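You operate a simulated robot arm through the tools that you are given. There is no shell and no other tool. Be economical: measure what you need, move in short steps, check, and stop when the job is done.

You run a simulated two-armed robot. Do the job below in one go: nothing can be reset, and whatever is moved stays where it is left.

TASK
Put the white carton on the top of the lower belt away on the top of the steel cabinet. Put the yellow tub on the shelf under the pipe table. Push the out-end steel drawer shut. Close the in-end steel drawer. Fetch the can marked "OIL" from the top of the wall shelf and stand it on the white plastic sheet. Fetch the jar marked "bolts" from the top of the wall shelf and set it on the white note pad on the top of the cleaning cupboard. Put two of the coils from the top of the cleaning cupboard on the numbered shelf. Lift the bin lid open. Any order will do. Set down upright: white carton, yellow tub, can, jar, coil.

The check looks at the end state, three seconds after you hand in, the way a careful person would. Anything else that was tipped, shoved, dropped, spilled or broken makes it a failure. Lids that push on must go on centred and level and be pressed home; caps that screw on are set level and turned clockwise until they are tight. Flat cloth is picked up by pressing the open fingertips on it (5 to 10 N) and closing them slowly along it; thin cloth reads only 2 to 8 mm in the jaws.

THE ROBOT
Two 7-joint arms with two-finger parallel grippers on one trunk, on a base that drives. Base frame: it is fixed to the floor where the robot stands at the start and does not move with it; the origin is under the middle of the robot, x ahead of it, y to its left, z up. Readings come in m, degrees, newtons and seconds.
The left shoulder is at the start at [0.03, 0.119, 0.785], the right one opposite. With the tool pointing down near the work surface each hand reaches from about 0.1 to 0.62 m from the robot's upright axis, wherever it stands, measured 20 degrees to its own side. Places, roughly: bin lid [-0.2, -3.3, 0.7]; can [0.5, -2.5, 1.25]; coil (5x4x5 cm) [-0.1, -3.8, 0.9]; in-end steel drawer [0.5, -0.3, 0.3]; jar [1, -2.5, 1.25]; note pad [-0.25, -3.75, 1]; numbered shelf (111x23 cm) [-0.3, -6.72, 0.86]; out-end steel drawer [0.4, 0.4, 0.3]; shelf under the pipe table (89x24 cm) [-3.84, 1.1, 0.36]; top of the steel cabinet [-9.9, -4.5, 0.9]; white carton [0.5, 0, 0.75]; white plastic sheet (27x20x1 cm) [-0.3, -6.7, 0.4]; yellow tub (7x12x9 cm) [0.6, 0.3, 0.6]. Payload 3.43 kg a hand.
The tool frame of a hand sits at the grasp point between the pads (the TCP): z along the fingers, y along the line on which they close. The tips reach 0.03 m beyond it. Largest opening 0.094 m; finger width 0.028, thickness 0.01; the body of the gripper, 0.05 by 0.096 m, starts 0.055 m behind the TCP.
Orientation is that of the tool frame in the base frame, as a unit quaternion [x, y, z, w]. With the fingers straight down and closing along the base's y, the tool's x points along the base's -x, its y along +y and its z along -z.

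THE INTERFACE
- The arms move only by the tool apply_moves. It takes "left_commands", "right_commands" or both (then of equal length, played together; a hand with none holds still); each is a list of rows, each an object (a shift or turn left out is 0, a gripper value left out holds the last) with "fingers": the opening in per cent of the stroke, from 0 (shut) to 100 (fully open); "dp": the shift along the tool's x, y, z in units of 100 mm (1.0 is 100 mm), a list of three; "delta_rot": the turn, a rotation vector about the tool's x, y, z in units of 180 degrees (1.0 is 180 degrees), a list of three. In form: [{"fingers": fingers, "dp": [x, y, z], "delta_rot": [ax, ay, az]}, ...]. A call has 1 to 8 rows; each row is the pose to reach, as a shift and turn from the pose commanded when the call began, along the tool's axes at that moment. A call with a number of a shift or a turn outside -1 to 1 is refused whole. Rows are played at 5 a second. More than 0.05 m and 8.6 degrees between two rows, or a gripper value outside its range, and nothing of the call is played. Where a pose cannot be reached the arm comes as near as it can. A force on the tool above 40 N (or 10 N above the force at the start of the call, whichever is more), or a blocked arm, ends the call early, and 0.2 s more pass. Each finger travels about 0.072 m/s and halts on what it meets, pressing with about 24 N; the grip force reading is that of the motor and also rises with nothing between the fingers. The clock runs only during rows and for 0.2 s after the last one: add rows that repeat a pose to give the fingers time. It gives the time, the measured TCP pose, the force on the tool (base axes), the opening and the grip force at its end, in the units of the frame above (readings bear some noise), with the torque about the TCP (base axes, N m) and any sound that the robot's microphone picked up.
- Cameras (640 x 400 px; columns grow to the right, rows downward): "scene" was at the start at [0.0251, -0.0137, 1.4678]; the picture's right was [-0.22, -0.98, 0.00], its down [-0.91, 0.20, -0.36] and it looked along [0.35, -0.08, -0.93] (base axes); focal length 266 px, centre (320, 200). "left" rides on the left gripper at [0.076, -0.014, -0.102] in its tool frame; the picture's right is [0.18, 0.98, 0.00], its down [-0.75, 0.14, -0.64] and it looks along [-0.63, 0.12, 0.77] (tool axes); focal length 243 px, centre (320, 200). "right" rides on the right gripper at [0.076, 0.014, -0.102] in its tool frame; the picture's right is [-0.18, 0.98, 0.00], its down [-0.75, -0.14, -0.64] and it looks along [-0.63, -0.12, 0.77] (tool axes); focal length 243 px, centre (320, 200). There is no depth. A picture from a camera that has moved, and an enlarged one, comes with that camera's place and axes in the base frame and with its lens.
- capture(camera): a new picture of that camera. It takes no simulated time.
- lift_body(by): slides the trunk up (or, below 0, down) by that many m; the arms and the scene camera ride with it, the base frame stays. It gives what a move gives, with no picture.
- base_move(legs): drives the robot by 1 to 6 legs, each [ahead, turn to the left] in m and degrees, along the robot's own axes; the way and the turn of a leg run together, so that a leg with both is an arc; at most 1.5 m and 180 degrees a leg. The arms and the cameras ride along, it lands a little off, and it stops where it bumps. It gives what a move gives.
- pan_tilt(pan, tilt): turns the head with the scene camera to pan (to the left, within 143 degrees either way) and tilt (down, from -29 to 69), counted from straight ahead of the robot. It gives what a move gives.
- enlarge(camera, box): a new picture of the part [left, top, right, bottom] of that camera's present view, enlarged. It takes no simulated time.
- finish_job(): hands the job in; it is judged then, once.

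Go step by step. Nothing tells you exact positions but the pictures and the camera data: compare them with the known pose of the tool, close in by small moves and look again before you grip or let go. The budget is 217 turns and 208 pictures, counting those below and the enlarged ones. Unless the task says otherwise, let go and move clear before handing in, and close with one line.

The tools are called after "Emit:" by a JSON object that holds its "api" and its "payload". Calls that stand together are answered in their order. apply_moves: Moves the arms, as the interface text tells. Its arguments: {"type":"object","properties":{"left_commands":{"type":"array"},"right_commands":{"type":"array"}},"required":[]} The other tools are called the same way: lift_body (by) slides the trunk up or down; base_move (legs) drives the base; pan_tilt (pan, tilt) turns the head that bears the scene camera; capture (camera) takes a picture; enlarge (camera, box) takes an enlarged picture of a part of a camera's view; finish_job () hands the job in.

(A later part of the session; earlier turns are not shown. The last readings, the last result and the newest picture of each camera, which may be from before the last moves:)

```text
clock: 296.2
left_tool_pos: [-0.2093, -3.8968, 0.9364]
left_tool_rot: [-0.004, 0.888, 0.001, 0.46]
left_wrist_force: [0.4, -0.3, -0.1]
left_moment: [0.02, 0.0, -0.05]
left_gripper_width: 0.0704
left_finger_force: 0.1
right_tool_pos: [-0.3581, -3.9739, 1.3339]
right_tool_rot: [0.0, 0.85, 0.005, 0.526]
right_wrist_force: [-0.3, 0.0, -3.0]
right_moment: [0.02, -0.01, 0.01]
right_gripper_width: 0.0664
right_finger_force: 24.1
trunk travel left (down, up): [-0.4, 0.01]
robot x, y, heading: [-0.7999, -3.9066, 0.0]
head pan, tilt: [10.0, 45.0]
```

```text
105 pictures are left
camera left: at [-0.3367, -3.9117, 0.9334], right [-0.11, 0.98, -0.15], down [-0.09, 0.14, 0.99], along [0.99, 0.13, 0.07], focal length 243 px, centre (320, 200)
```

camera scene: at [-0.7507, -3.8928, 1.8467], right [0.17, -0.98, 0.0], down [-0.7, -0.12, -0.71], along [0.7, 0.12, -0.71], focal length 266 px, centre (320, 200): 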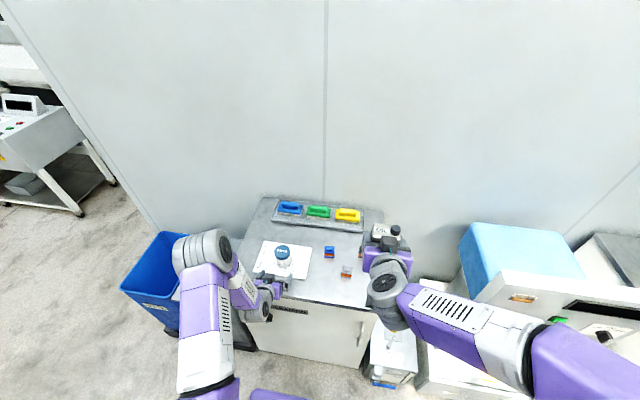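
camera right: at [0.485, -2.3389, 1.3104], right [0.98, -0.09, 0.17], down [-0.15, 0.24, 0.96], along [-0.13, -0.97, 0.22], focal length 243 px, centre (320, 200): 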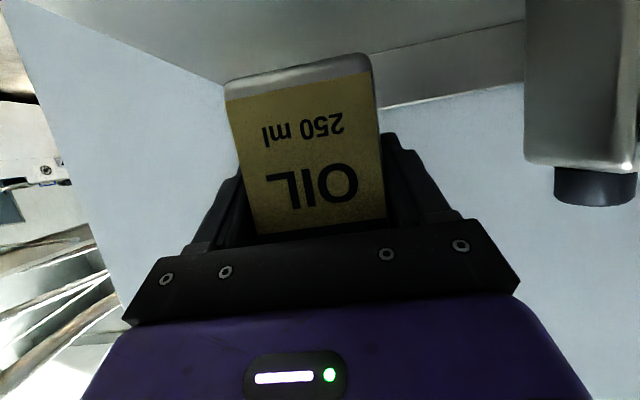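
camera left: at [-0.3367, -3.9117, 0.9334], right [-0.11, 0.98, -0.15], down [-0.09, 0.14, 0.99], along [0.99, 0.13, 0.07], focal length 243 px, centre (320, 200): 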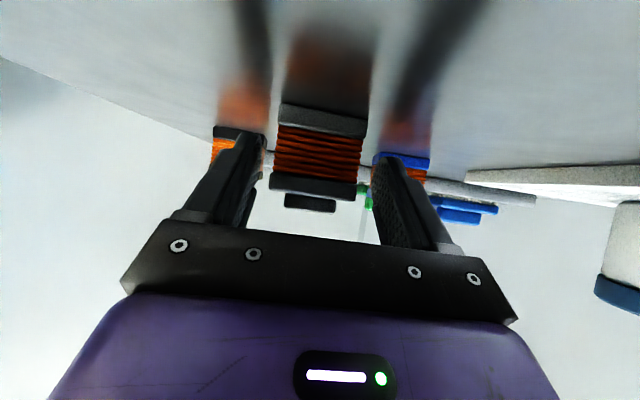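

Centred; advance 3 cm and close.

Emit:
{"api": "apply_moves", "payload": {"left_commands": [{"dp": [-0.07, 0.02, 0.14]}, {"dp": [-0.14, 0.02, 0.27]}, {"dp": [-0.14, 0.02, 0.27], "fingers": 60}, {"dp": [-0.14, 0.02, 0.27], "fingers": 50}, {"dp": [-0.14, 0.02, 0.27], "fingers": 40}, {"dp": [-0.14, 0.02, 0.27], "fingers": 30}, {"dp": [-0.14, 0.02, 0.27], "fingers": 20}]}}

Emit:
{"api": "capture", "payload": {"camera": "left"}}

```text
clock: 297.8
left_tool_pos: [-0.1788, -3.8943, 0.9325]
left_tool_rot: [-0.005, 0.887, 0.002, 0.461]
left_wrist_force: [0.9, 0.7, -0.7]
left_moment: [0.02, -0.03, -0.05]
left_gripper_width: 0.046
left_finger_force: 23.9
right_tool_pos: [-0.3591, -3.9726, 1.3345]
right_tool_rot: [0.0, 0.85, 0.004, 0.526]
right_wrist_force: [0.5, 0.0, -2.8]
right_moment: [-0.01, -0.01, -0.03]
right_gripper_width: 0.0664
right_finger_force: 24.2
trunk travel left (down, up): [-0.4, 0.01]
robot x, y, heading: [-0.8034, -3.9057, -0.1]
head pan, tilt: [10.0, 45.0]
```

```text
104 pictures are left
camera left: at [-0.3061, -3.909, 0.9299], right [-0.11, 0.98, -0.15], down [-0.09, 0.14, 0.99], along [0.99, 0.13, 0.07], focal length 243 px, centre (320, 200)
```

left: 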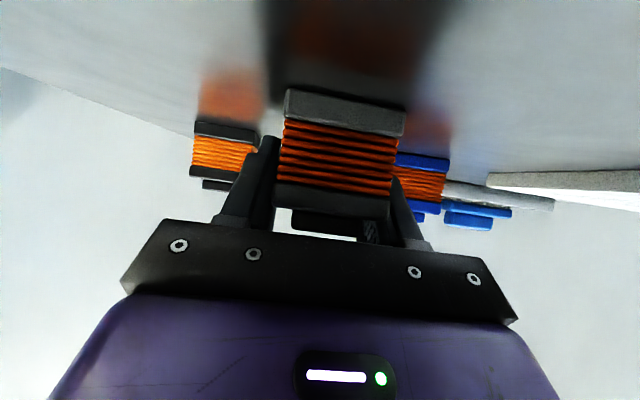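

Gripped (46 mm). Lift and back out.

Emit:
{"api": "apply_moves", "payload": {"left_commands": [{"dp": [-0.2, 0, -0.14]}, {"dp": [-0.4, 0, -0.28]}, {"dp": [-0.6, 0, -0.42]}]}}

Emit:
{"api": "base_move", "payload": {"legs": [[-0.45, 0]]}}

Emit:
{"api": "capture", "payload": {"camera": "left"}}

Emit:
{"api": "capture", "payload": {"camera": "scene"}}

```text
clock: 298.6
left_tool_pos: [-0.1788, -3.8953, 1.0065]
left_tool_rot: [-0.004, 0.888, 0.002, 0.46]
left_wrist_force: [-0.8, 0.2, -1.2]
left_moment: [-0.03, -0.05, -0.04]
left_gripper_width: 0.0459
left_finger_force: 23.6
right_tool_pos: [-0.3589, -3.9737, 1.3345]
right_tool_rot: [-0.001, 0.85, 0.006, 0.527]
right_wrist_force: [-0.3, 0.6, -2.0]
right_moment: [0.01, -0.01, -0.01]
right_gripper_width: 0.0661
right_finger_force: 23.6
trunk travel left (down, up): [-0.4, 0.01]
robot x, y, heading: [-0.7997, -3.9068, 0.2]
head pan, tilt: [10.0, 45.0]
```

```text
clock: 301.3
left_tool_pos: [-0.6294, -3.8947, 1.0062]
left_tool_rot: [-0.002, 0.887, 0.0, 0.461]
left_wrist_force: [0.5, -0.2, -1.3]
left_moment: [0.01, -0.05, -0.01]
left_gripper_width: 0.0456
left_finger_force: 23.6
right_tool_pos: [-0.8096, -3.9746, 1.3352]
right_tool_rot: [0.001, 0.85, 0.003, 0.526]
right_wrist_force: [0.6, -1.0, -2.5]
right_moment: [0.02, -0.01, 0.02]
right_gripper_width: 0.066
right_finger_force: 23.9
trunk travel left (down, up): [-0.4, 0.01]
robot x, y, heading: [-1.2533, -3.9049, -0.0]
head pan, tilt: [10.0, 45.0]
```

```text
103 pictures are left
camera left: at [-0.7569, -3.91, 1.0033], right [-0.11, 0.98, -0.15], down [-0.09, 0.14, 0.99], along [0.99, 0.12, 0.07], focal length 243 px, centre (320, 200)
```

left: 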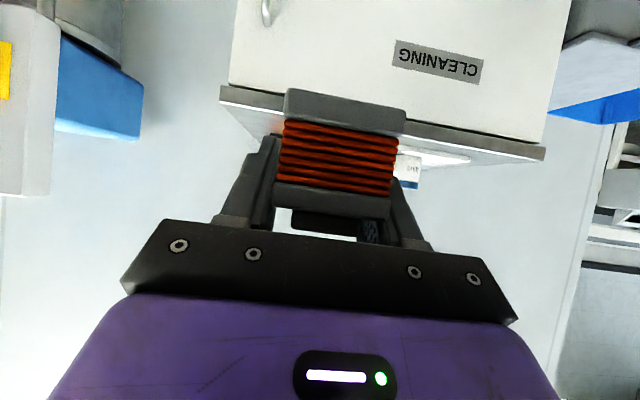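

```text
102 pictures are left
camera scene: at [-1.2006, -3.8922, 1.8466], right [0.17, -0.99, 0.0], down [-0.7, -0.12, -0.71], along [0.7, 0.12, -0.71], focal length 266 px, centre (320, 200)
```

scene: 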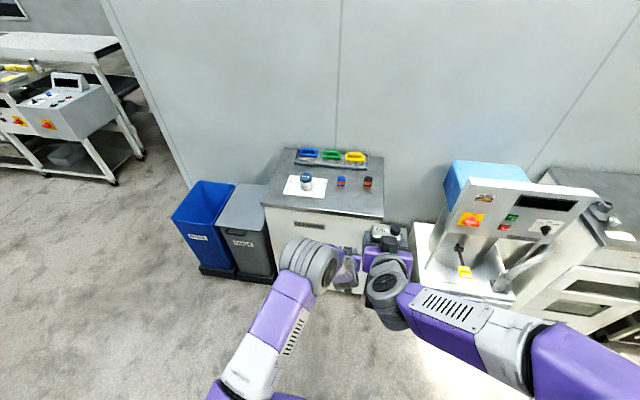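

Coil in hand, can in hand. Turning toward the numbered shelf in the south.

Emit:
{"api": "base_move", "payload": {"legs": [[0, -90], [1.2, 0]]}}

Emit:
{"api": "pan_tilt", "payload": {"pan": 25, "tilt": 30}}

Emit:
{"api": "capture", "payload": {"camera": "scene"}}

```text
clock: 311.2
left_tool_pos: [-1.2349, -5.722, 1.0065]
left_tool_rot: [0.623, 0.632, -0.324, 0.328]
left_wrist_force: [-0.3, -0.2, -1.0]
left_moment: [-0.05, 0.02, 0.0]
left_gripper_width: 0.0455
left_finger_force: 24.6
right_tool_pos: [-1.313, -5.5434, 1.335]
right_tool_rot: [0.599, 0.604, -0.367, 0.376]
right_wrist_force: [1.0, 0.3, -2.6]
right_moment: [-0.03, 0.0, 0.02]
right_gripper_width: 0.0664
right_finger_force: 24.3
trunk travel left (down, up): [-0.4, 0.01]
robot x, y, heading: [-1.2485, -5.0991, -89.7]
head pan, tilt: [10.0, 45.0]
```

```text
clock: 312.0
left_tool_pos: [-1.2341, -5.7234, 1.0062]
left_tool_rot: [0.623, 0.632, -0.324, 0.328]
left_wrist_force: [0.3, 0.2, -1.1]
left_moment: [-0.04, 0.0, -0.02]
left_gripper_width: 0.0455
left_finger_force: 24.3
right_tool_pos: [-1.3146, -5.5436, 1.3355]
right_tool_rot: [0.6, 0.603, -0.368, 0.376]
right_wrist_force: [0.4, 0.6, -2.1]
right_moment: [0.01, -0.02, 0.0]
right_gripper_width: 0.0663
right_finger_force: 24.1
trunk travel left (down, up): [-0.4, 0.01]
robot x, y, heading: [-1.2466, -5.1009, -89.6]
head pan, tilt: [25.0, 30.0]
```

```text
101 pictures are left
camera scene: at [-1.2098, -5.1544, 1.8692], right [-0.9, -0.43, 0.0], down [-0.21, 0.45, -0.87], along [0.37, -0.78, -0.5], focal length 266 px, centre (320, 200)
```

scene: 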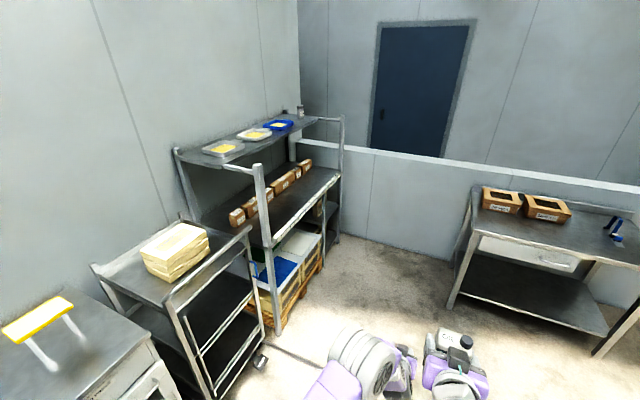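

The numbered shelf is the middle level of a rack facing −x (front strip in front of the boxes); the low level holds boxes, with white at z~0.4. I'll drive down and turn to face it.

Emit:
{"api": "base_move", "payload": {"legs": [[1.35, 0], [0, 89.6]]}}

Emit:
{"api": "pan_tilt", "payload": {"pan": 0, "tilt": 40}}

Emit:
{"api": "capture", "payload": {"camera": "scene"}}

```text
clock: 322.5
left_tool_pos: [-0.623, -6.4497, 1.0069]
left_tool_rot: [0.001, 0.888, -0.001, 0.46]
left_wrist_force: [0.7, -0.1, -2.0]
left_moment: [-0.02, -0.05, -0.05]
left_gripper_width: 0.0457
left_finger_force: 24.1
right_tool_pos: [-0.8036, -6.5266, 1.3348]
right_tool_rot: [0.004, 0.85, 0.002, 0.526]
right_wrist_force: [0.8, -1.0, -2.0]
right_moment: [-0.01, -0.02, 0.0]
right_gripper_width: 0.0663
right_finger_force: 24.4
trunk travel left (down, up): [-0.4, 0.01]
robot x, y, heading: [-1.2469, -6.4504, -0.5]
head pan, tilt: [25.0, 30.0]
```

```text
clock: 323.4
left_tool_pos: [-0.6238, -6.4494, 1.0059]
left_tool_rot: [0.0, 0.888, 0.0, 0.461]
left_wrist_force: [0.7, -0.7, -1.7]
left_moment: [0.02, -0.05, 0.01]
left_gripper_width: 0.0455
left_finger_force: 24.0
right_tool_pos: [-0.8029, -6.5267, 1.3353]
right_tool_rot: [0.004, 0.85, 0.002, 0.527]
right_wrist_force: [-0.4, 0.0, -2.9]
right_moment: [0.02, 0.01, 0.0]
right_gripper_width: 0.0662
right_finger_force: 23.9
trunk travel left (down, up): [-0.4, 0.01]
robot x, y, heading: [-1.2467, -6.4549, -0.2]
head pan, tilt: [0.0, 40.0]
```

```text
100 pictures are left
camera scene: at [-1.1887, -6.4566, 1.8539], right [-0.01, -1.0, 0.0], down [-0.64, 0.01, -0.77], along [0.77, -0.01, -0.64], focal length 266 px, centre (320, 200)
```

scene: 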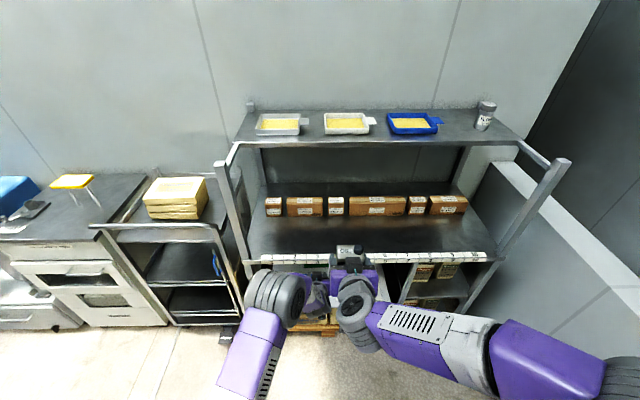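

The numbered shelf's front edge is at x≈−0.385, boxes start at x≈−0.12; free strip between. Driving in 0.3 m.

Emit:
{"api": "base_move", "payload": {"legs": [[0.3, 0]]}}

Emit:
{"api": "capture", "payload": {"camera": "left"}}

Emit:
{"api": "capture", "payload": {"camera": "scene"}}

```text
clock: 325.5
left_tool_pos: [-0.3206, -6.4508, 1.0058]
left_tool_rot: [-0.001, 0.888, 0.001, 0.46]
left_wrist_force: [0.2, 0.1, -1.2]
left_moment: [-0.04, -0.07, 0.0]
left_gripper_width: 0.0461
left_finger_force: 24.3
right_tool_pos: [-0.5012, -6.5288, 1.3348]
right_tool_rot: [0.003, 0.85, 0.002, 0.526]
right_wrist_force: [0.2, -0.3, -2.1]
right_moment: [-0.01, 0.01, 0.0]
right_gripper_width: 0.0661
right_finger_force: 24.3
trunk travel left (down, up): [-0.4, 0.01]
robot x, y, heading: [-0.9414, -6.4587, -0.4]
head pan, tilt: [0.0, 40.0]
```

```text
99 pictures are left
camera left: at [-0.4475, -6.4649, 1.0032], right [-0.11, 0.98, -0.15], down [-0.09, 0.14, 0.99], along [0.99, 0.12, 0.07], focal length 243 px, centre (320, 200)
```

left: 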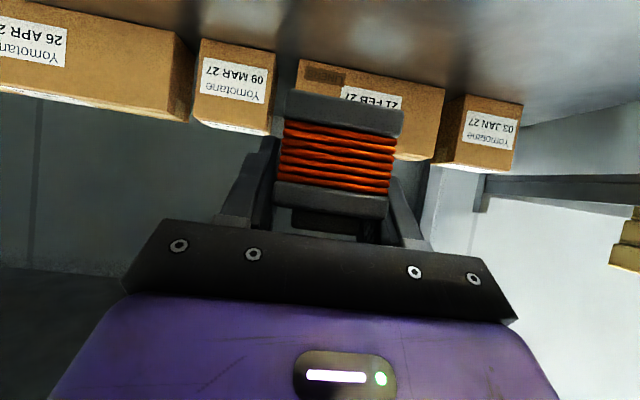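

```text
98 pictures are left
camera scene: at [-0.8862, -6.4593, 1.8539], right [-0.01, -1.0, 0.0], down [-0.64, 0.01, -0.77], along [0.77, -0.01, -0.64], focal length 266 px, centre (320, 200)
```

scene: 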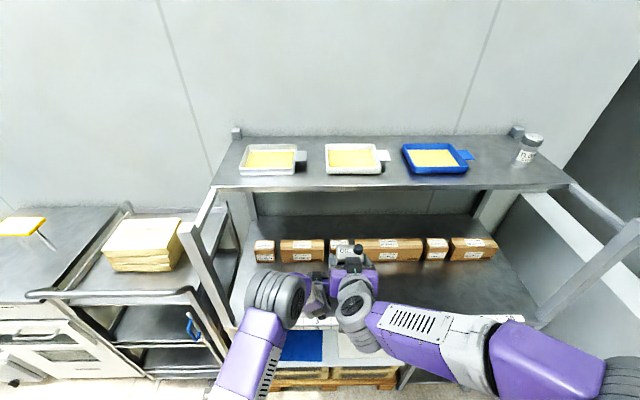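

Lowering the coil toward the free strip.

Emit:
{"api": "apply_moves", "payload": {"left_commands": [{"dp": [-0.05, 0, 0.25]}, {"dp": [0.05, 0, 0.5]}, {"dp": [0.2, 0, 0.76]}]}}

Emit:
{"api": "capture", "payload": {"camera": "left"}}

```text
clock: 326.3
left_tool_pos: [-0.2694, -6.4517, 0.9449]
left_tool_rot: [-0.001, 0.888, 0.0, 0.46]
left_wrist_force: [1.0, 0.1, -1.4]
left_moment: [0.01, -0.04, -0.01]
left_gripper_width: 0.046
left_finger_force: 24.4
right_tool_pos: [-0.5004, -6.5294, 1.3353]
right_tool_rot: [0.003, 0.85, 0.003, 0.526]
right_wrist_force: [-0.7, 1.0, -1.5]
right_moment: [0.01, -0.01, -0.01]
right_gripper_width: 0.0664
right_finger_force: 23.5
trunk travel left (down, up): [-0.4, 0.01]
robot x, y, heading: [-0.9423, -6.4569, -0.4]
head pan, tilt: [0.0, 40.0]
```

```text
97 pictures are left
camera left: at [-0.3962, -6.4655, 0.9426], right [-0.11, 0.98, -0.15], down [-0.09, 0.14, 0.99], along [0.99, 0.12, 0.07], focal length 243 px, centre (320, 200)
```

left: 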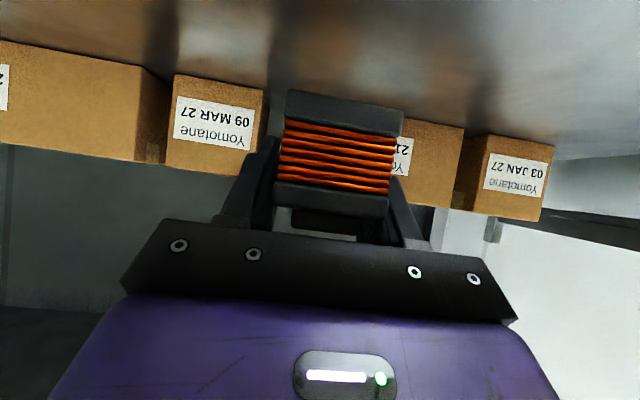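

Emit:
{"api": "apply_moves", "payload": {"left_commands": [{"dp": [0.15, 0, 0.1]}, {"dp": [0.26, 0, 0.18]}, {"dp": [0.26, 0, 0.18]}]}}

Emit:
{"api": "apply_moves", "payload": {"left_commands": [{"dp": [0.03, 0, 0.02]}, {"dp": [0.05, 0, 0.035]}, {"dp": [0.05, 0, 0.035]}]}}

Emit:
{"api": "apply_moves", "payload": {"left_commands": [{"dp": [0.02, 0, 0.014]}, {"dp": [0.035, 0, 0.024]}, {"dp": [0.035, 0, 0.024]}]}}

Emit:
{"api": "apply_moves", "payload": {"left_commands": [{"dp": [0.02, 0, 0.014]}, {"dp": [0.03, 0, 0.021]}, {"dp": [0.03, 0, 0.021]}]}}

Emit:
{"api": "capture", "payload": {"camera": "left"}}

```text
clock: 327.1
left_tool_pos: [-0.2689, -6.4524, 0.9133]
left_tool_rot: [-0.001, 0.888, 0.0, 0.46]
left_wrist_force: [0.5, 0.1, -2.0]
left_moment: [0.01, -0.06, -0.03]
left_gripper_width: 0.0457
left_finger_force: 23.8
right_tool_pos: [-0.5012, -6.5296, 1.3344]
right_tool_rot: [0.003, 0.85, 0.003, 0.526]
right_wrist_force: [0.1, -0.1, -2.8]
right_moment: [0.03, 0.01, 0.0]
right_gripper_width: 0.0666
right_finger_force: 24.2
trunk travel left (down, up): [-0.4, 0.01]
robot x, y, heading: [-0.9457, -6.4571, -0.5]
head pan, tilt: [0.0, 40.0]
```

```text
clock: 327.9
left_tool_pos: [-0.2699, -6.452, 0.9076]
left_tool_rot: [-0.002, 0.887, 0.0, 0.461]
left_wrist_force: [0.8, -0.5, -1.3]
left_moment: [0.0, -0.04, 0.03]
left_gripper_width: 0.0457
left_finger_force: 24.4
right_tool_pos: [-0.5006, -6.5294, 1.3347]
right_tool_rot: [0.003, 0.85, 0.003, 0.527]
right_wrist_force: [0.8, -0.4, -3.4]
right_moment: [-0.04, 0.0, -0.03]
right_gripper_width: 0.0665
right_finger_force: 24.3
trunk travel left (down, up): [-0.4, 0.01]
robot x, y, heading: [-0.9412, -6.4592, -0.5]
head pan, tilt: [0.0, 40.0]
```

```text
clock: 328.7
left_tool_pos: [-0.2706, -6.4514, 0.9028]
left_tool_rot: [0.0, 0.888, 0.0, 0.461]
left_wrist_force: [0.3, -0.3, -1.4]
left_moment: [0.03, -0.06, -0.01]
left_gripper_width: 0.0457
left_finger_force: 24.0
right_tool_pos: [-0.4997, -6.5293, 1.3343]
right_tool_rot: [0.003, 0.85, 0.003, 0.526]
right_wrist_force: [0.3, -0.7, -2.2]
right_moment: [-0.02, 0.0, -0.03]
right_gripper_width: 0.0662
right_finger_force: 23.8
trunk travel left (down, up): [-0.4, 0.01]
robot x, y, heading: [-0.9428, -6.4587, -0.4]
head pan, tilt: [0.0, 40.0]
```

```text
clock: 329.5
left_tool_pos: [-0.2709, -6.452, 0.8997]
left_tool_rot: [-0.001, 0.887, 0.0, 0.461]
left_wrist_force: [0.2, 0.8, -1.7]
left_moment: [0.06, -0.05, 0.01]
left_gripper_width: 0.0458
left_finger_force: 24.0
right_tool_pos: [-0.5002, -6.5295, 1.3347]
right_tool_rot: [0.003, 0.85, 0.002, 0.526]
right_wrist_force: [0.0, -0.5, -2.9]
right_moment: [-0.02, 0.01, -0.03]
right_gripper_width: 0.0662
right_finger_force: 23.7
trunk travel left (down, up): [-0.4, 0.01]
robot x, y, heading: [-0.9445, -6.456, -0.5]
head pan, tilt: [0.0, 40.0]
```

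```text
96 pictures are left
camera left: at [-0.3971, -6.465, 0.8973], right [-0.11, 0.98, -0.15], down [-0.09, 0.14, 0.99], along [0.99, 0.12, 0.07], focal length 243 px, centre (320, 200)
```

left: 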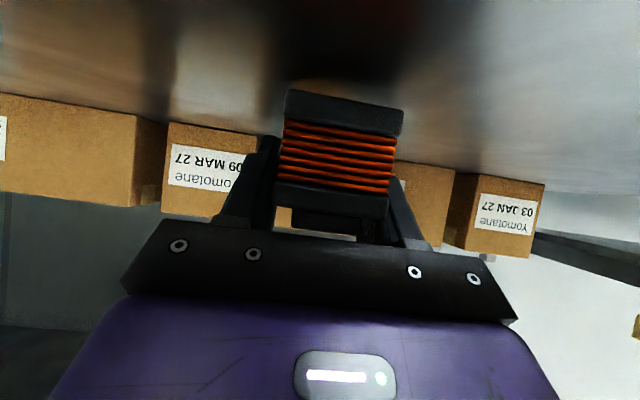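

Not yet touching; continuing in 3 mm steps.

Emit:
{"api": "apply_moves", "payload": {"left_commands": [{"dp": [0.02, 0, 0.014]}, {"dp": [0.025, 0, 0.017]}, {"dp": [0.025, 0, 0.017]}]}}

Emit:
{"api": "apply_moves", "payload": {"left_commands": [{"dp": [0.02, 0, 0.014]}, {"dp": [0.025, 0, 0.017]}, {"dp": [0.025, 0, 0.017]}]}}

Emit:
{"api": "apply_moves", "payload": {"left_commands": [{"dp": [0.02, 0, 0.014]}, {"dp": [0.025, 0, 0.017]}, {"dp": [0.025, 0, 0.017]}]}}

```text
clock: 330.3
left_tool_pos: [-0.2702, -6.4523, 0.8967]
left_tool_rot: [-0.001, 0.888, 0.0, 0.46]
left_wrist_force: [0.0, 0.3, -0.6]
left_moment: [-0.04, -0.06, 0.03]
left_gripper_width: 0.0458
left_finger_force: 23.8
right_tool_pos: [-0.5003, -6.529, 1.3342]
right_tool_rot: [0.003, 0.85, 0.002, 0.527]
right_wrist_force: [-1.4, -0.5, -2.0]
right_moment: [0.04, -0.03, 0.0]
right_gripper_width: 0.0662
right_finger_force: 24.1
trunk travel left (down, up): [-0.4, 0.01]
robot x, y, heading: [-0.9446, -6.4564, -0.6]
head pan, tilt: [0.0, 40.0]
```

```text
clock: 331.1
left_tool_pos: [-0.2703, -6.4508, 0.8927]
left_tool_rot: [-0.001, 0.887, 0.0, 0.461]
left_wrist_force: [1.1, 0.5, -2.3]
left_moment: [0.02, -0.06, 0.03]
left_gripper_width: 0.0458
left_finger_force: 24.7
right_tool_pos: [-0.4998, -6.5299, 1.3357]
right_tool_rot: [0.003, 0.85, 0.002, 0.526]
right_wrist_force: [0.1, 0.5, -2.5]
right_moment: [0.0, 0.03, 0.0]
right_gripper_width: 0.0663
right_finger_force: 23.9
trunk travel left (down, up): [-0.4, 0.01]
robot x, y, heading: [-0.9398, -6.4592, -0.6]
head pan, tilt: [0.0, 40.0]
```

```text
clock: 331.9
left_tool_pos: [-0.2694, -6.4508, 0.8925]
left_tool_rot: [-0.001, 0.887, 0.0, 0.462]
left_wrist_force: [-0.1, 0.1, 7.8]
left_moment: [0.06, 0.41, -0.04]
left_gripper_width: 0.0458
left_finger_force: 24.4
right_tool_pos: [-0.5016, -6.5287, 1.3345]
right_tool_rot: [0.003, 0.85, 0.002, 0.526]
right_wrist_force: [0.6, 0.6, -2.5]
right_moment: [0.0, 0.0, 0.0]
right_gripper_width: 0.0664
right_finger_force: 24.2
trunk travel left (down, up): [-0.4, 0.01]
robot x, y, heading: [-0.9438, -6.4581, -0.6]
head pan, tilt: [0.0, 40.0]
```

Contact. Releasing and withdrawing the left hand.

Emit:
{"api": "apply_moves", "payload": {"left_commands": [{"fingers": 55}, {"fingers": 65}, {"fingers": 75}, {"fingers": 75}]}}

Emit:
{"api": "apply_moves", "payload": {"left_commands": [{"dp": [0.15, 0, -0.21]}, {"dp": [0.3, 0, -0.43]}, {"dp": [0.45, 0, -0.65]}, {"dp": [0.57, 0, -0.84]}]}}

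Emit:
{"api": "capture", "payload": {"camera": "left"}}

```text
clock: 332.9
left_tool_pos: [-0.2707, -6.4508, 0.891]
left_tool_rot: [-0.001, 0.887, -0.001, 0.461]
left_wrist_force: [-0.8, 0.1, 0.2]
left_moment: [-0.03, 0.02, -0.02]
left_gripper_width: 0.0703
left_finger_force: 0.1
right_tool_pos: [-0.5012, -6.5289, 1.3343]
right_tool_rot: [0.003, 0.851, 0.003, 0.526]
right_wrist_force: [-0.7, 0.5, -3.0]
right_moment: [0.01, 0.01, 0.01]
right_gripper_width: 0.0662
right_finger_force: 24.4
trunk travel left (down, up): [-0.4, 0.01]
robot x, y, heading: [-0.9401, -6.4574, -0.5]
head pan, tilt: [0.0, 40.0]
```

```text
clock: 333.9
left_tool_pos: [-0.3726, -6.452, 0.8931]
left_tool_rot: [-0.001, 0.888, 0.0, 0.461]
left_wrist_force: [-0.5, 0.6, -0.1]
left_moment: [-0.01, 0.03, 0.01]
left_gripper_width: 0.0704
left_finger_force: 0.1
right_tool_pos: [-0.5012, -6.5298, 1.3342]
right_tool_rot: [0.003, 0.851, 0.003, 0.526]
right_wrist_force: [0.1, -0.9, -2.7]
right_moment: [0.05, 0.0, 0.01]
right_gripper_width: 0.0662
right_finger_force: 24.0
trunk travel left (down, up): [-0.4, 0.01]
robot x, y, heading: [-0.9425, -6.4542, -0.7]
head pan, tilt: [0.0, 40.0]
```

```text
95 pictures are left
camera left: at [-0.4991, -6.4648, 0.8904], right [-0.11, 0.98, -0.15], down [-0.09, 0.14, 0.99], along [0.99, 0.12, 0.08], focal length 243 px, centre (320, 200)
```

left: 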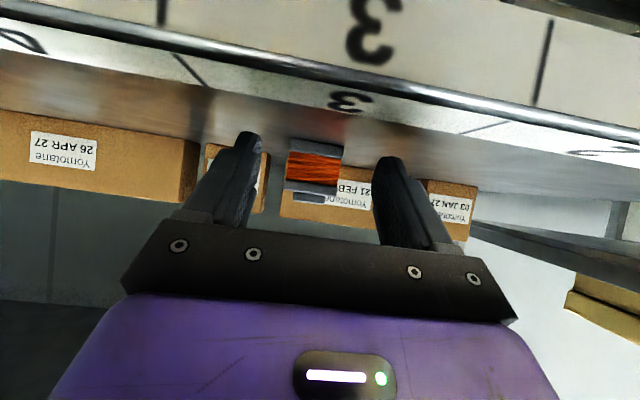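

The coil stands upright by "3". Now I back off, lower the trunk for the can, and look at the low level.

Emit:
{"api": "base_move", "payload": {"legs": [[-0.35, 0]]}}

Emit:
{"api": "lift_body", "payload": {"by": -0.4}}

Emit:
{"api": "pan_tilt", "payload": {"pan": 0, "tilt": 45}}

Emit:
{"api": "capture", "payload": {"camera": "scene"}}

```text
clock: 336.1
left_tool_pos: [-0.7198, -6.4489, 0.893]
left_tool_rot: [0.0, 0.887, 0.0, 0.461]
left_wrist_force: [-0.1, -0.1, 0.0]
left_moment: [-0.01, -0.01, 0.02]
left_gripper_width: 0.0707
left_finger_force: 0.0
right_tool_pos: [-0.8486, -6.5279, 1.3353]
right_tool_rot: [0.003, 0.851, 0.003, 0.526]
right_wrist_force: [-0.1, 0.0, -2.7]
right_moment: [-0.01, -0.01, -0.02]
right_gripper_width: 0.0663
right_finger_force: 24.1
trunk travel left (down, up): [-0.4, 0.01]
robot x, y, heading: [-1.2902, -6.4554, -0.3]
head pan, tilt: [0.0, 40.0]
```

```text
clock: 340.0
left_tool_pos: [-0.7191, -6.4492, 0.4926]
left_tool_rot: [-0.001, 0.888, 0.0, 0.46]
left_wrist_force: [-1.0, 0.3, -0.1]
left_moment: [0.03, 0.03, -0.01]
left_gripper_width: 0.0704
left_finger_force: 0.0
right_tool_pos: [-0.8475, -6.5268, 0.9341]
right_tool_rot: [0.002, 0.85, 0.004, 0.527]
right_wrist_force: [0.3, -0.1, -1.8]
right_moment: [0.03, -0.01, 0.03]
right_gripper_width: 0.0663
right_finger_force: 24.1
trunk travel left (down, up): [0.0, 0.41]
robot x, y, heading: [-1.291, -6.4555, -0.7]
head pan, tilt: [0.0, 40.0]
```

```text
clock: 340.6
left_tool_pos: [-0.7201, -6.4484, 0.4933]
left_tool_rot: [0.0, 0.887, 0.0, 0.461]
left_wrist_force: [-0.3, 0.1, 0.0]
left_moment: [-0.01, 0.0, 0.01]
left_gripper_width: 0.0705
left_finger_force: 0.1
right_tool_pos: [-0.8483, -6.5259, 0.9346]
right_tool_rot: [0.003, 0.851, 0.003, 0.526]
right_wrist_force: [0.4, 0.6, -2.3]
right_moment: [-0.01, 0.01, 0.01]
right_gripper_width: 0.0662
right_finger_force: 24.2
trunk travel left (down, up): [0.0, 0.41]
robot x, y, heading: [-1.2914, -6.454, -0.4]
head pan, tilt: [0.0, 45.0]
```

```text
94 pictures are left
camera scene: at [-1.238, -6.4563, 1.4467], right [-0.01, -1.0, 0.0], down [-0.71, 0.01, -0.71], along [0.71, -0.01, -0.71], focal length 266 px, centre (320, 200)
```

scene: 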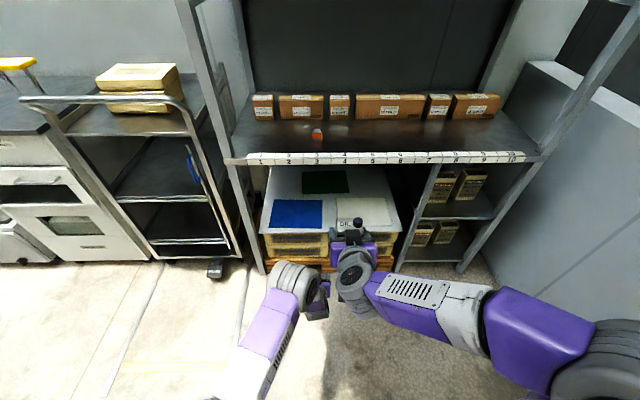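

White sheet centre ≈(−0.285, −6.69, 0.4), clear. Lowering the can and pulling the left hand back.

Emit:
{"api": "apply_moves", "payload": {"right_commands": [{"dp": [0.3, -0.15, 0.15]}, {"dp": [0.6, -0.3, 0.3]}, {"dp": [0.9, -0.42, 0.45]}], "left_commands": [{"dp": [0.19, 0, -0.27]}, {"dp": [0.38, 0, -0.54]}, {"dp": [0.57, 0, -0.82]}]}}

Emit:
{"api": "apply_moves", "payload": {"right_commands": [{"dp": [0.3, -0.15, 0.15]}, {"dp": [0.6, -0.3, 0.3]}, {"dp": [0.9, -0.42, 0.45]}], "left_commands": [{"dp": [0.19, 0, -0.27]}, {"dp": [0.38, 0, -0.54]}, {"dp": [0.57, 0, -0.82]}]}}

Emit:
{"api": "apply_moves", "payload": {"right_commands": [{"dp": [0.3, -0.15, 0.15]}, {"dp": [0.6, -0.3, 0.3]}, {"dp": [0.9, -0.42, 0.45]}]}}

Emit:
{"api": "apply_moves", "payload": {"right_commands": [{"dp": [0.3, -0.15, 0.15]}, {"dp": [0.6, -0.3, 0.3]}, {"dp": [0.9, -0.38, 0.45]}]}}

Emit:
{"api": "capture", "payload": {"camera": "scene"}}

Emit:
{"api": "capture", "payload": {"camera": "right"}}

```text
clock: 341.4
left_tool_pos: [-0.8198, -6.4486, 0.4928]
left_tool_rot: [-0.001, 0.887, 0.0, 0.461]
left_wrist_force: [0.2, -0.5, -0.1]
left_moment: [-0.05, -0.03, 0.01]
left_gripper_width: 0.0703
left_finger_force: 0.0
right_tool_pos: [-0.8439, -6.5664, 0.8332]
right_tool_rot: [0.003, 0.851, 0.003, 0.526]
right_wrist_force: [0.0, -0.1, -1.5]
right_moment: [0.01, 0.01, -0.03]
right_gripper_width: 0.0663
right_finger_force: 24.1
right hand out of reach, approached as far as the arm can: row 3
trunk travel left (down, up): [0.0, 0.41]
robot x, y, heading: [-1.2922, -6.455, -0.4]
head pan, tilt: [0.0, 45.0]
```

```text
clock: 342.2
left_tool_pos: [-0.9188, -6.4481, 0.4945]
left_tool_rot: [0.0, 0.887, -0.001, 0.461]
left_wrist_force: [-0.5, -0.3, 0.0]
left_moment: [0.03, 0.0, -0.02]
left_gripper_width: 0.0704
left_finger_force: 0.0
right_tool_pos: [-0.8381, -6.6072, 0.732]
right_tool_rot: [0.003, 0.851, 0.003, 0.526]
right_wrist_force: [-0.5, -0.3, -1.6]
right_moment: [-0.02, -0.01, -0.02]
right_gripper_width: 0.0663
right_finger_force: 24.1
right hand out of reach, approached as far as the arm can: row 1, 2
trunk travel left (down, up): [0.0, 0.41]
robot x, y, heading: [-1.2893, -6.4554, -0.3]
head pan, tilt: [0.0, 45.0]
```

```text
clock: 343.0
left_tool_pos: [-0.92, -6.4487, 0.4947]
left_tool_rot: [0.0, 0.887, -0.001, 0.462]
left_wrist_force: [-0.3, 0.9, -0.4]
left_moment: [0.01, 0.0, 0.03]
left_gripper_width: 0.0702
left_finger_force: 0.0
right_tool_pos: [-0.8421, -6.6488, 0.6311]
right_tool_rot: [0.003, 0.85, 0.003, 0.527]
right_wrist_force: [0.0, -0.5, -2.3]
right_moment: [-0.01, -0.02, -0.03]
right_gripper_width: 0.0663
right_finger_force: 23.6
trunk travel left (down, up): [0.0, 0.41]
robot x, y, heading: [-1.2879, -6.4537, -0.6]
head pan, tilt: [0.0, 45.0]
```

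```text
clock: 343.8
left_tool_pos: [-0.9188, -6.4473, 0.4956]
left_tool_rot: [0.0, 0.887, -0.001, 0.461]
left_wrist_force: [1.1, 0.2, -0.1]
left_moment: [-0.03, -0.01, -0.03]
left_gripper_width: 0.0704
left_finger_force: 0.1
right_tool_pos: [-0.8442, -6.6867, 0.5312]
right_tool_rot: [0.003, 0.85, 0.002, 0.526]
right_wrist_force: [0.1, -0.8, -3.4]
right_moment: [0.0, -0.01, 0.0]
right_gripper_width: 0.0662
right_finger_force: 24.3
trunk travel left (down, up): [0.0, 0.41]
robot x, y, heading: [-1.2906, -6.4529, -0.8]
head pan, tilt: [0.0, 45.0]
```

```text
93 pictures are left
camera scene: at [-1.238, -6.4565, 1.4466], right [-0.01, -1.0, 0.0], down [-0.71, 0.01, -0.71], along [0.71, -0.01, -0.71], focal length 266 px, centre (320, 200)
```

scene: 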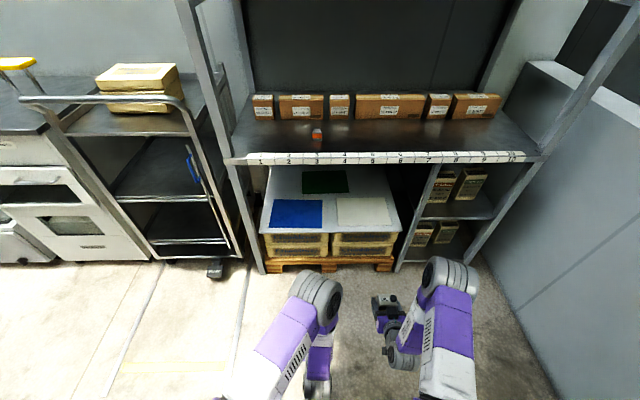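

```text
92 pictures are left
camera right: at [-0.9673, -6.6723, 0.508], right [0.08, 0.98, 0.17], down [-0.24, -0.15, 0.96], along [0.97, -0.12, 0.22], focal length 243 px, centre (320, 200)
```

right: 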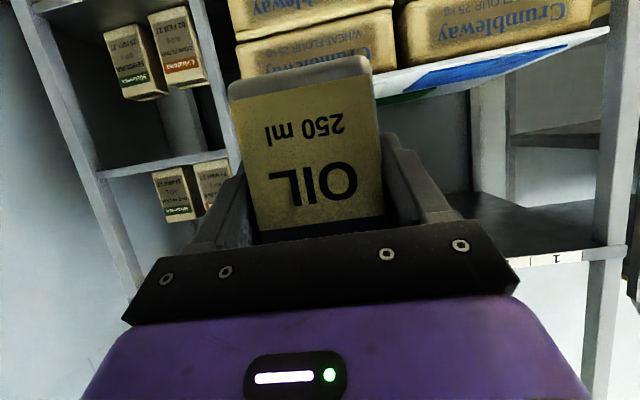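

Path is clear. Driving in with the can above the sheet's height.

Emit:
{"api": "base_move", "payload": {"legs": [[0.41, 0]]}}

Emit:
{"api": "capture", "payload": {"camera": "right"}}

Emit:
{"api": "capture", "payload": {"camera": "scene"}}

```text
clock: 346.4
left_tool_pos: [-0.5054, -6.4513, 0.4934]
left_tool_rot: [-0.003, 0.888, 0.001, 0.461]
left_wrist_force: [0.0, -0.5, 0.4]
left_moment: [0.03, 0.03, 0.01]
left_gripper_width: 0.0704
left_finger_force: 0.2
right_tool_pos: [-0.4306, -6.6893, 0.5325]
right_tool_rot: [0.003, 0.85, 0.003, 0.526]
right_wrist_force: [0.7, 0.1, -3.2]
right_moment: [-0.02, -0.01, 0.0]
right_gripper_width: 0.0663
right_finger_force: 23.9
trunk travel left (down, up): [0.0, 0.41]
robot x, y, heading: [-0.8777, -6.4594, -0.3]
head pan, tilt: [0.0, 45.0]
```

```text
91 pictures are left
camera right: at [-0.5534, -6.6744, 0.5083], right [0.08, 0.98, 0.17], down [-0.24, -0.15, 0.96], along [0.97, -0.12, 0.22], focal length 243 px, centre (320, 200)
```

right: 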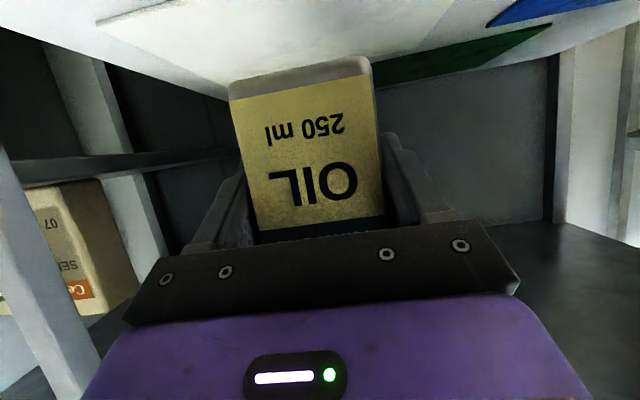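

```text
90 pictures are left
camera scene: at [-0.8245, -6.4595, 1.4466], right [-0.01, -1.0, 0.0], down [-0.71, 0.0, -0.71], along [0.71, 0.0, -0.71], focal length 266 px, centre (320, 200)
```

scene: 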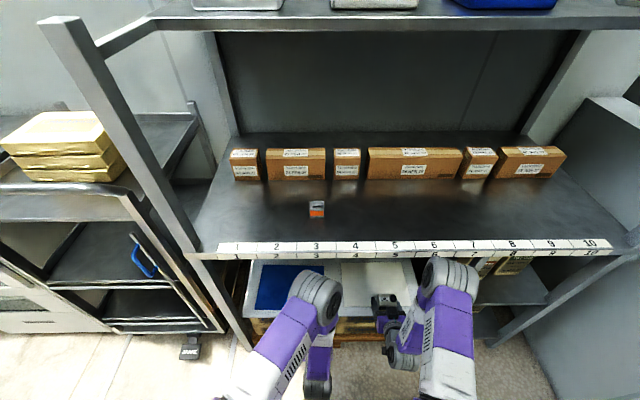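

The can is lined up over the white sheet's centre line. Extending 13.5 cm.

Emit:
{"api": "apply_moves", "payload": {"right_commands": [{"dp": [-0.1, 0, 0.2]}, {"dp": [-0.2, 0, 0.4]}, {"dp": [-0.3, 0, 0.6]}]}}

Emit:
{"api": "apply_moves", "payload": {"right_commands": [{"dp": [-0.1, 0, 0.2]}, {"dp": [-0.2, 0, 0.4]}, {"dp": [-0.3, 0, 0.6]}]}}

Emit:
{"api": "capture", "payload": {"camera": "right"}}

Emit:
{"api": "capture", "payload": {"camera": "left"}}

```text
clock: 347.2
left_tool_pos: [-0.5054, -6.4502, 0.4951]
left_tool_rot: [-0.002, 0.887, 0.0, 0.461]
left_wrist_force: [-0.6, -0.4, -0.5]
left_moment: [0.01, 0.0, 0.0]
left_gripper_width: 0.0703
left_finger_force: 0.1
right_tool_pos: [-0.3639, -6.6888, 0.5304]
right_tool_rot: [0.002, 0.851, 0.004, 0.525]
right_wrist_force: [-0.7, 0.0, -2.6]
right_moment: [-0.02, 0.03, 0.06]
right_gripper_width: 0.0663
right_finger_force: 24.1
trunk travel left (down, up): [0.0, 0.41]
robot x, y, heading: [-0.8724, -6.4575, -0.4]
head pan, tilt: [0.0, 45.0]
```

```text
clock: 348.0
left_tool_pos: [-0.5059, -6.4505, 0.4945]
left_tool_rot: [-0.003, 0.888, 0.001, 0.461]
left_wrist_force: [-0.4, -0.3, -0.2]
left_moment: [0.0, 0.01, -0.01]
left_gripper_width: 0.0706
left_finger_force: 0.0
right_tool_pos: [-0.2951, -6.6887, 0.5317]
right_tool_rot: [0.002, 0.851, 0.004, 0.526]
right_wrist_force: [0.5, 0.6, -2.7]
right_moment: [-0.02, -0.02, -0.01]
right_gripper_width: 0.0664
right_finger_force: 23.5
trunk travel left (down, up): [0.0, 0.41]
robot x, y, heading: [-0.8769, -6.459, -0.4]
head pan, tilt: [0.0, 45.0]
```

```text
89 pictures are left
camera right: at [-0.4189, -6.674, 0.509], right [0.08, 0.98, 0.17], down [-0.24, -0.15, 0.96], along [0.97, -0.12, 0.22], focal length 243 px, centre (320, 200)
```

right: 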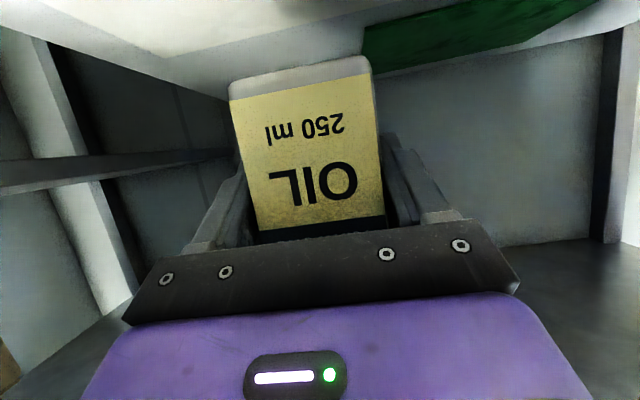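

```text
88 pictures are left
camera left: at [-0.6326, -6.4642, 0.4918], right [-0.11, 0.98, -0.15], down [-0.09, 0.14, 0.99], along [0.99, 0.12, 0.07], focal length 243 px, centre (320, 200)
```

left: 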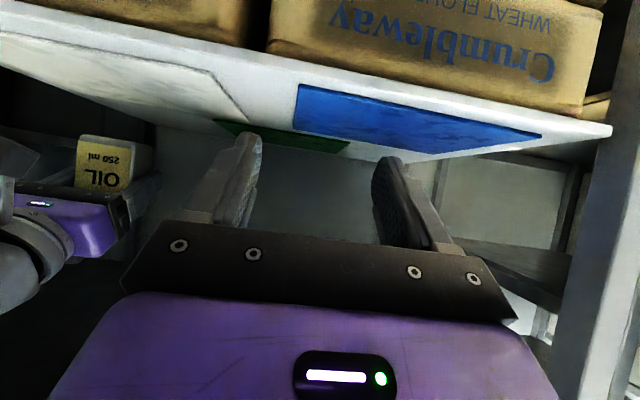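

The can is over the middle of the white sheet. Lowering carefully.

Emit:
{"api": "apply_moves", "payload": {"right_commands": [{"dp": [0.15, 0, 0.075]}, {"dp": [0.27, 0, 0.135]}, {"dp": [0.27, 0, 0.135]}]}}

Emit:
{"api": "apply_moves", "payload": {"right_commands": [{"dp": [0.03, 0, 0.015]}, {"dp": [0.06, 0, 0.03]}, {"dp": [0.06, 0, 0.03]}]}}

Emit:
{"api": "capture", "payload": {"camera": "left"}}

```text
clock: 348.8
left_tool_pos: [-0.504, -6.4507, 0.4944]
left_tool_rot: [-0.001, 0.888, 0.0, 0.461]
left_wrist_force: [0.7, 0.5, -0.5]
left_moment: [-0.03, 0.01, -0.03]
left_gripper_width: 0.0705
left_finger_force: 0.1
right_tool_pos: [-0.2952, -6.6877, 0.5014]
right_tool_rot: [0.002, 0.851, 0.003, 0.526]
right_wrist_force: [0.1, -0.5, -2.8]
right_moment: [0.01, 0.02, 0.01]
right_gripper_width: 0.0663
right_finger_force: 23.9
trunk travel left (down, up): [0.0, 0.41]
robot x, y, heading: [-0.8775, -6.4599, -0.5]
head pan, tilt: [0.0, 45.0]
```

```text
clock: 349.6
left_tool_pos: [-0.5057, -6.4503, 0.4939]
left_tool_rot: [-0.002, 0.887, 0.001, 0.461]
left_wrist_force: [-0.2, 0.3, -0.7]
left_moment: [-0.03, 0.0, -0.04]
left_gripper_width: 0.0708
left_finger_force: 0.0
right_tool_pos: [-0.2948, -6.6883, 0.4945]
right_tool_rot: [0.002, 0.851, 0.004, 0.525]
right_wrist_force: [0.8, -0.2, -2.1]
right_moment: [0.0, 0.01, 0.0]
right_gripper_width: 0.0663
right_finger_force: 24.3
trunk travel left (down, up): [0.0, 0.41]
robot x, y, heading: [-0.8779, -6.4571, -0.4]
head pan, tilt: [0.0, 45.0]
```

```text
87 pictures are left
camera left: at [-0.6326, -6.4642, 0.4919], right [-0.11, 0.98, -0.15], down [-0.09, 0.14, 0.99], along [0.99, 0.12, 0.07], focal length 243 px, centre (320, 200)
```

left: 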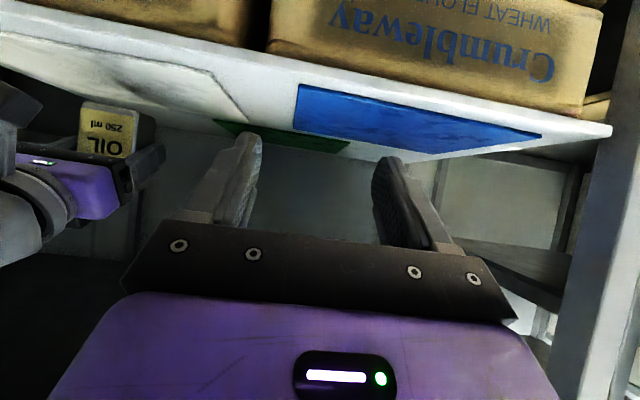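

Emit:
{"api": "apply_moves", "payload": {"right_commands": [{"dp": [0.03, 0, 0.015]}, {"dp": [0.05, 0, 0.025]}, {"dp": [0.05, 0, 0.025]}]}}

Emit:
{"api": "apply_moves", "payload": {"right_commands": [{"dp": [0.02, 0, 0.01]}, {"dp": [0.035, 0, 0.018]}, {"dp": [0.035, 0, 0.018]}]}}

Emit:
{"api": "apply_moves", "payload": {"right_commands": [{"dp": [0.02, 0, 0.01]}, {"dp": [0.03, 0, 0.015]}, {"dp": [0.03, 0, 0.015]}]}}

Emit:
{"api": "apply_moves", "payload": {"right_commands": [{"dp": [0.02, 0, 0.01]}, {"dp": [0.03, 0, 0.015]}, {"dp": [0.03, 0, 0.015]}]}}

Emit:
{"api": "capture", "payload": {"camera": "left"}}

```text
clock: 350.4
left_tool_pos: [-0.506, -6.4511, 0.4944]
left_tool_rot: [-0.002, 0.888, 0.001, 0.46]
left_wrist_force: [-0.3, 0.3, 0.4]
left_moment: [-0.06, 0.0, -0.01]
left_gripper_width: 0.0706
left_finger_force: 0.1
right_tool_pos: [-0.2961, -6.6885, 0.4883]
right_tool_rot: [0.002, 0.85, 0.003, 0.527]
right_wrist_force: [-0.1, 0.9, -3.4]
right_moment: [-0.01, 0.01, 0.0]
right_gripper_width: 0.0664
right_finger_force: 23.9
trunk travel left (down, up): [0.0, 0.41]
robot x, y, heading: [-0.8783, -6.4578, -0.6]
head pan, tilt: [0.0, 45.0]
```

```text
clock: 351.2
left_tool_pos: [-0.5048, -6.45, 0.4951]
left_tool_rot: [-0.002, 0.888, 0.001, 0.46]
left_wrist_force: [0.3, 0.8, 0.0]
left_moment: [0.05, 0.0, -0.03]
left_gripper_width: 0.0704
left_finger_force: 0.0
right_tool_pos: [-0.2957, -6.688, 0.4842]
right_tool_rot: [0.001, 0.851, 0.004, 0.526]
right_wrist_force: [0.2, 0.0, -3.1]
right_moment: [0.0, 0.0, 0.03]
right_gripper_width: 0.0663
right_finger_force: 24.1
trunk travel left (down, up): [0.0, 0.41]
robot x, y, heading: [-0.8784, -6.4589, -0.9]
head pan, tilt: [0.0, 45.0]
```

```text
clock: 352.0
left_tool_pos: [-0.5052, -6.4504, 0.4933]
left_tool_rot: [-0.002, 0.887, 0.001, 0.461]
left_wrist_force: [-0.8, -0.8, -0.4]
left_moment: [-0.03, 0.0, 0.04]
left_gripper_width: 0.0704
left_finger_force: 0.0
right_tool_pos: [-0.2967, -6.6883, 0.4818]
right_tool_rot: [0.002, 0.851, 0.003, 0.526]
right_wrist_force: [0.4, 0.5, -2.5]
right_moment: [0.02, -0.01, 0.04]
right_gripper_width: 0.0663
right_finger_force: 23.7
trunk travel left (down, up): [0.0, 0.41]
robot x, y, heading: [-0.8772, -6.4581, -0.4]
head pan, tilt: [0.0, 45.0]
```

```text
clock: 352.8
left_tool_pos: [-0.5052, -6.4511, 0.4944]
left_tool_rot: [-0.002, 0.887, 0.0, 0.461]
left_wrist_force: [0.7, 0.9, 0.5]
left_moment: [-0.03, -0.02, 0.0]
left_gripper_width: 0.0705
left_finger_force: 0.1
right_tool_pos: [-0.2967, -6.6875, 0.4772]
right_tool_rot: [0.002, 0.851, 0.003, 0.526]
right_wrist_force: [-0.5, 0.0, -2.6]
right_moment: [0.0, 0.03, -0.03]
right_gripper_width: 0.0667
right_finger_force: 24.5
trunk travel left (down, up): [0.0, 0.41]
robot x, y, heading: [-0.8784, -6.4568, -0.5]
head pan, tilt: [0.0, 45.0]
```

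```text
86 pictures are left
camera left: at [-0.6326, -6.4642, 0.4919], right [-0.11, 0.98, -0.15], down [-0.09, 0.14, 0.99], along [0.99, 0.12, 0.07], focal length 243 px, centre (320, 200)
```

left: 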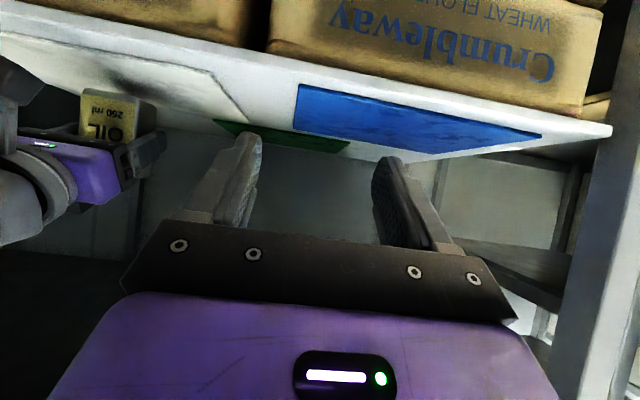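

Emit:
{"api": "apply_moves", "payload": {"right_commands": [{"dp": [0.02, 0, 0.01]}, {"dp": [0.03, 0, 0.015]}, {"dp": [0.03, 0, 0.015]}]}}

Emit:
{"api": "apply_moves", "payload": {"right_commands": [{"dp": [0.02, 0, 0.01]}, {"dp": [0.03, 0, 0.015]}, {"dp": [0.03, 0, 0.015]}]}}

Emit:
{"api": "apply_moves", "payload": {"right_commands": [{"dp": [0.02, 0, 0.01]}, {"dp": [0.03, 0, 0.015]}, {"dp": [0.03, 0, 0.015]}]}}

```text
clock: 353.6
left_tool_pos: [-0.5067, -6.45, 0.4941]
left_tool_rot: [-0.001, 0.887, 0.0, 0.462]
left_wrist_force: [0.1, 0.8, -0.2]
left_moment: [0.01, 0.03, 0.07]
left_gripper_width: 0.0705
left_finger_force: 0.1
right_tool_pos: [-0.2957, -6.6863, 0.475]
right_tool_rot: [0.002, 0.851, 0.004, 0.525]
right_wrist_force: [-0.2, -0.2, -3.1]
right_moment: [0.0, -0.03, -0.01]
right_gripper_width: 0.0663
right_finger_force: 23.6
trunk travel left (down, up): [0.0, 0.41]
robot x, y, heading: [-0.8762, -6.4557, -0.4]
head pan, tilt: [0.0, 45.0]
```

```text
clock: 354.4
left_tool_pos: [-0.5057, -6.4507, 0.4942]
left_tool_rot: [-0.001, 0.887, 0.0, 0.461]
left_wrist_force: [0.6, 0.1, -0.1]
left_moment: [-0.03, 0.02, -0.02]
left_gripper_width: 0.0705
left_finger_force: 0.0
right_tool_pos: [-0.2967, -6.6877, 0.4726]
right_tool_rot: [0.002, 0.851, 0.003, 0.525]
right_wrist_force: [-0.4, -0.3, -2.6]
right_moment: [-0.01, 0.01, -0.01]
right_gripper_width: 0.0664
right_finger_force: 24.0
trunk travel left (down, up): [0.0, 0.41]
robot x, y, heading: [-0.8745, -6.455, -0.8]
head pan, tilt: [0.0, 45.0]
```

```text
clock: 355.2
left_tool_pos: [-0.5052, -6.4501, 0.4943]
left_tool_rot: [-0.002, 0.887, 0.001, 0.461]
left_wrist_force: [0.1, 0.9, 0.0]
left_moment: [0.05, 0.01, -0.01]
left_gripper_width: 0.0704
left_finger_force: 0.0
right_tool_pos: [-0.297, -6.6879, 0.4691]
right_tool_rot: [0.002, 0.85, 0.003, 0.527]
right_wrist_force: [-0.3, 1.1, -2.7]
right_moment: [0.03, 0.01, 0.02]
right_gripper_width: 0.0662
right_finger_force: 24.5
trunk travel left (down, up): [0.0, 0.41]
robot x, y, heading: [-0.8754, -6.458, -0.5]
head pan, tilt: [0.0, 45.0]
```

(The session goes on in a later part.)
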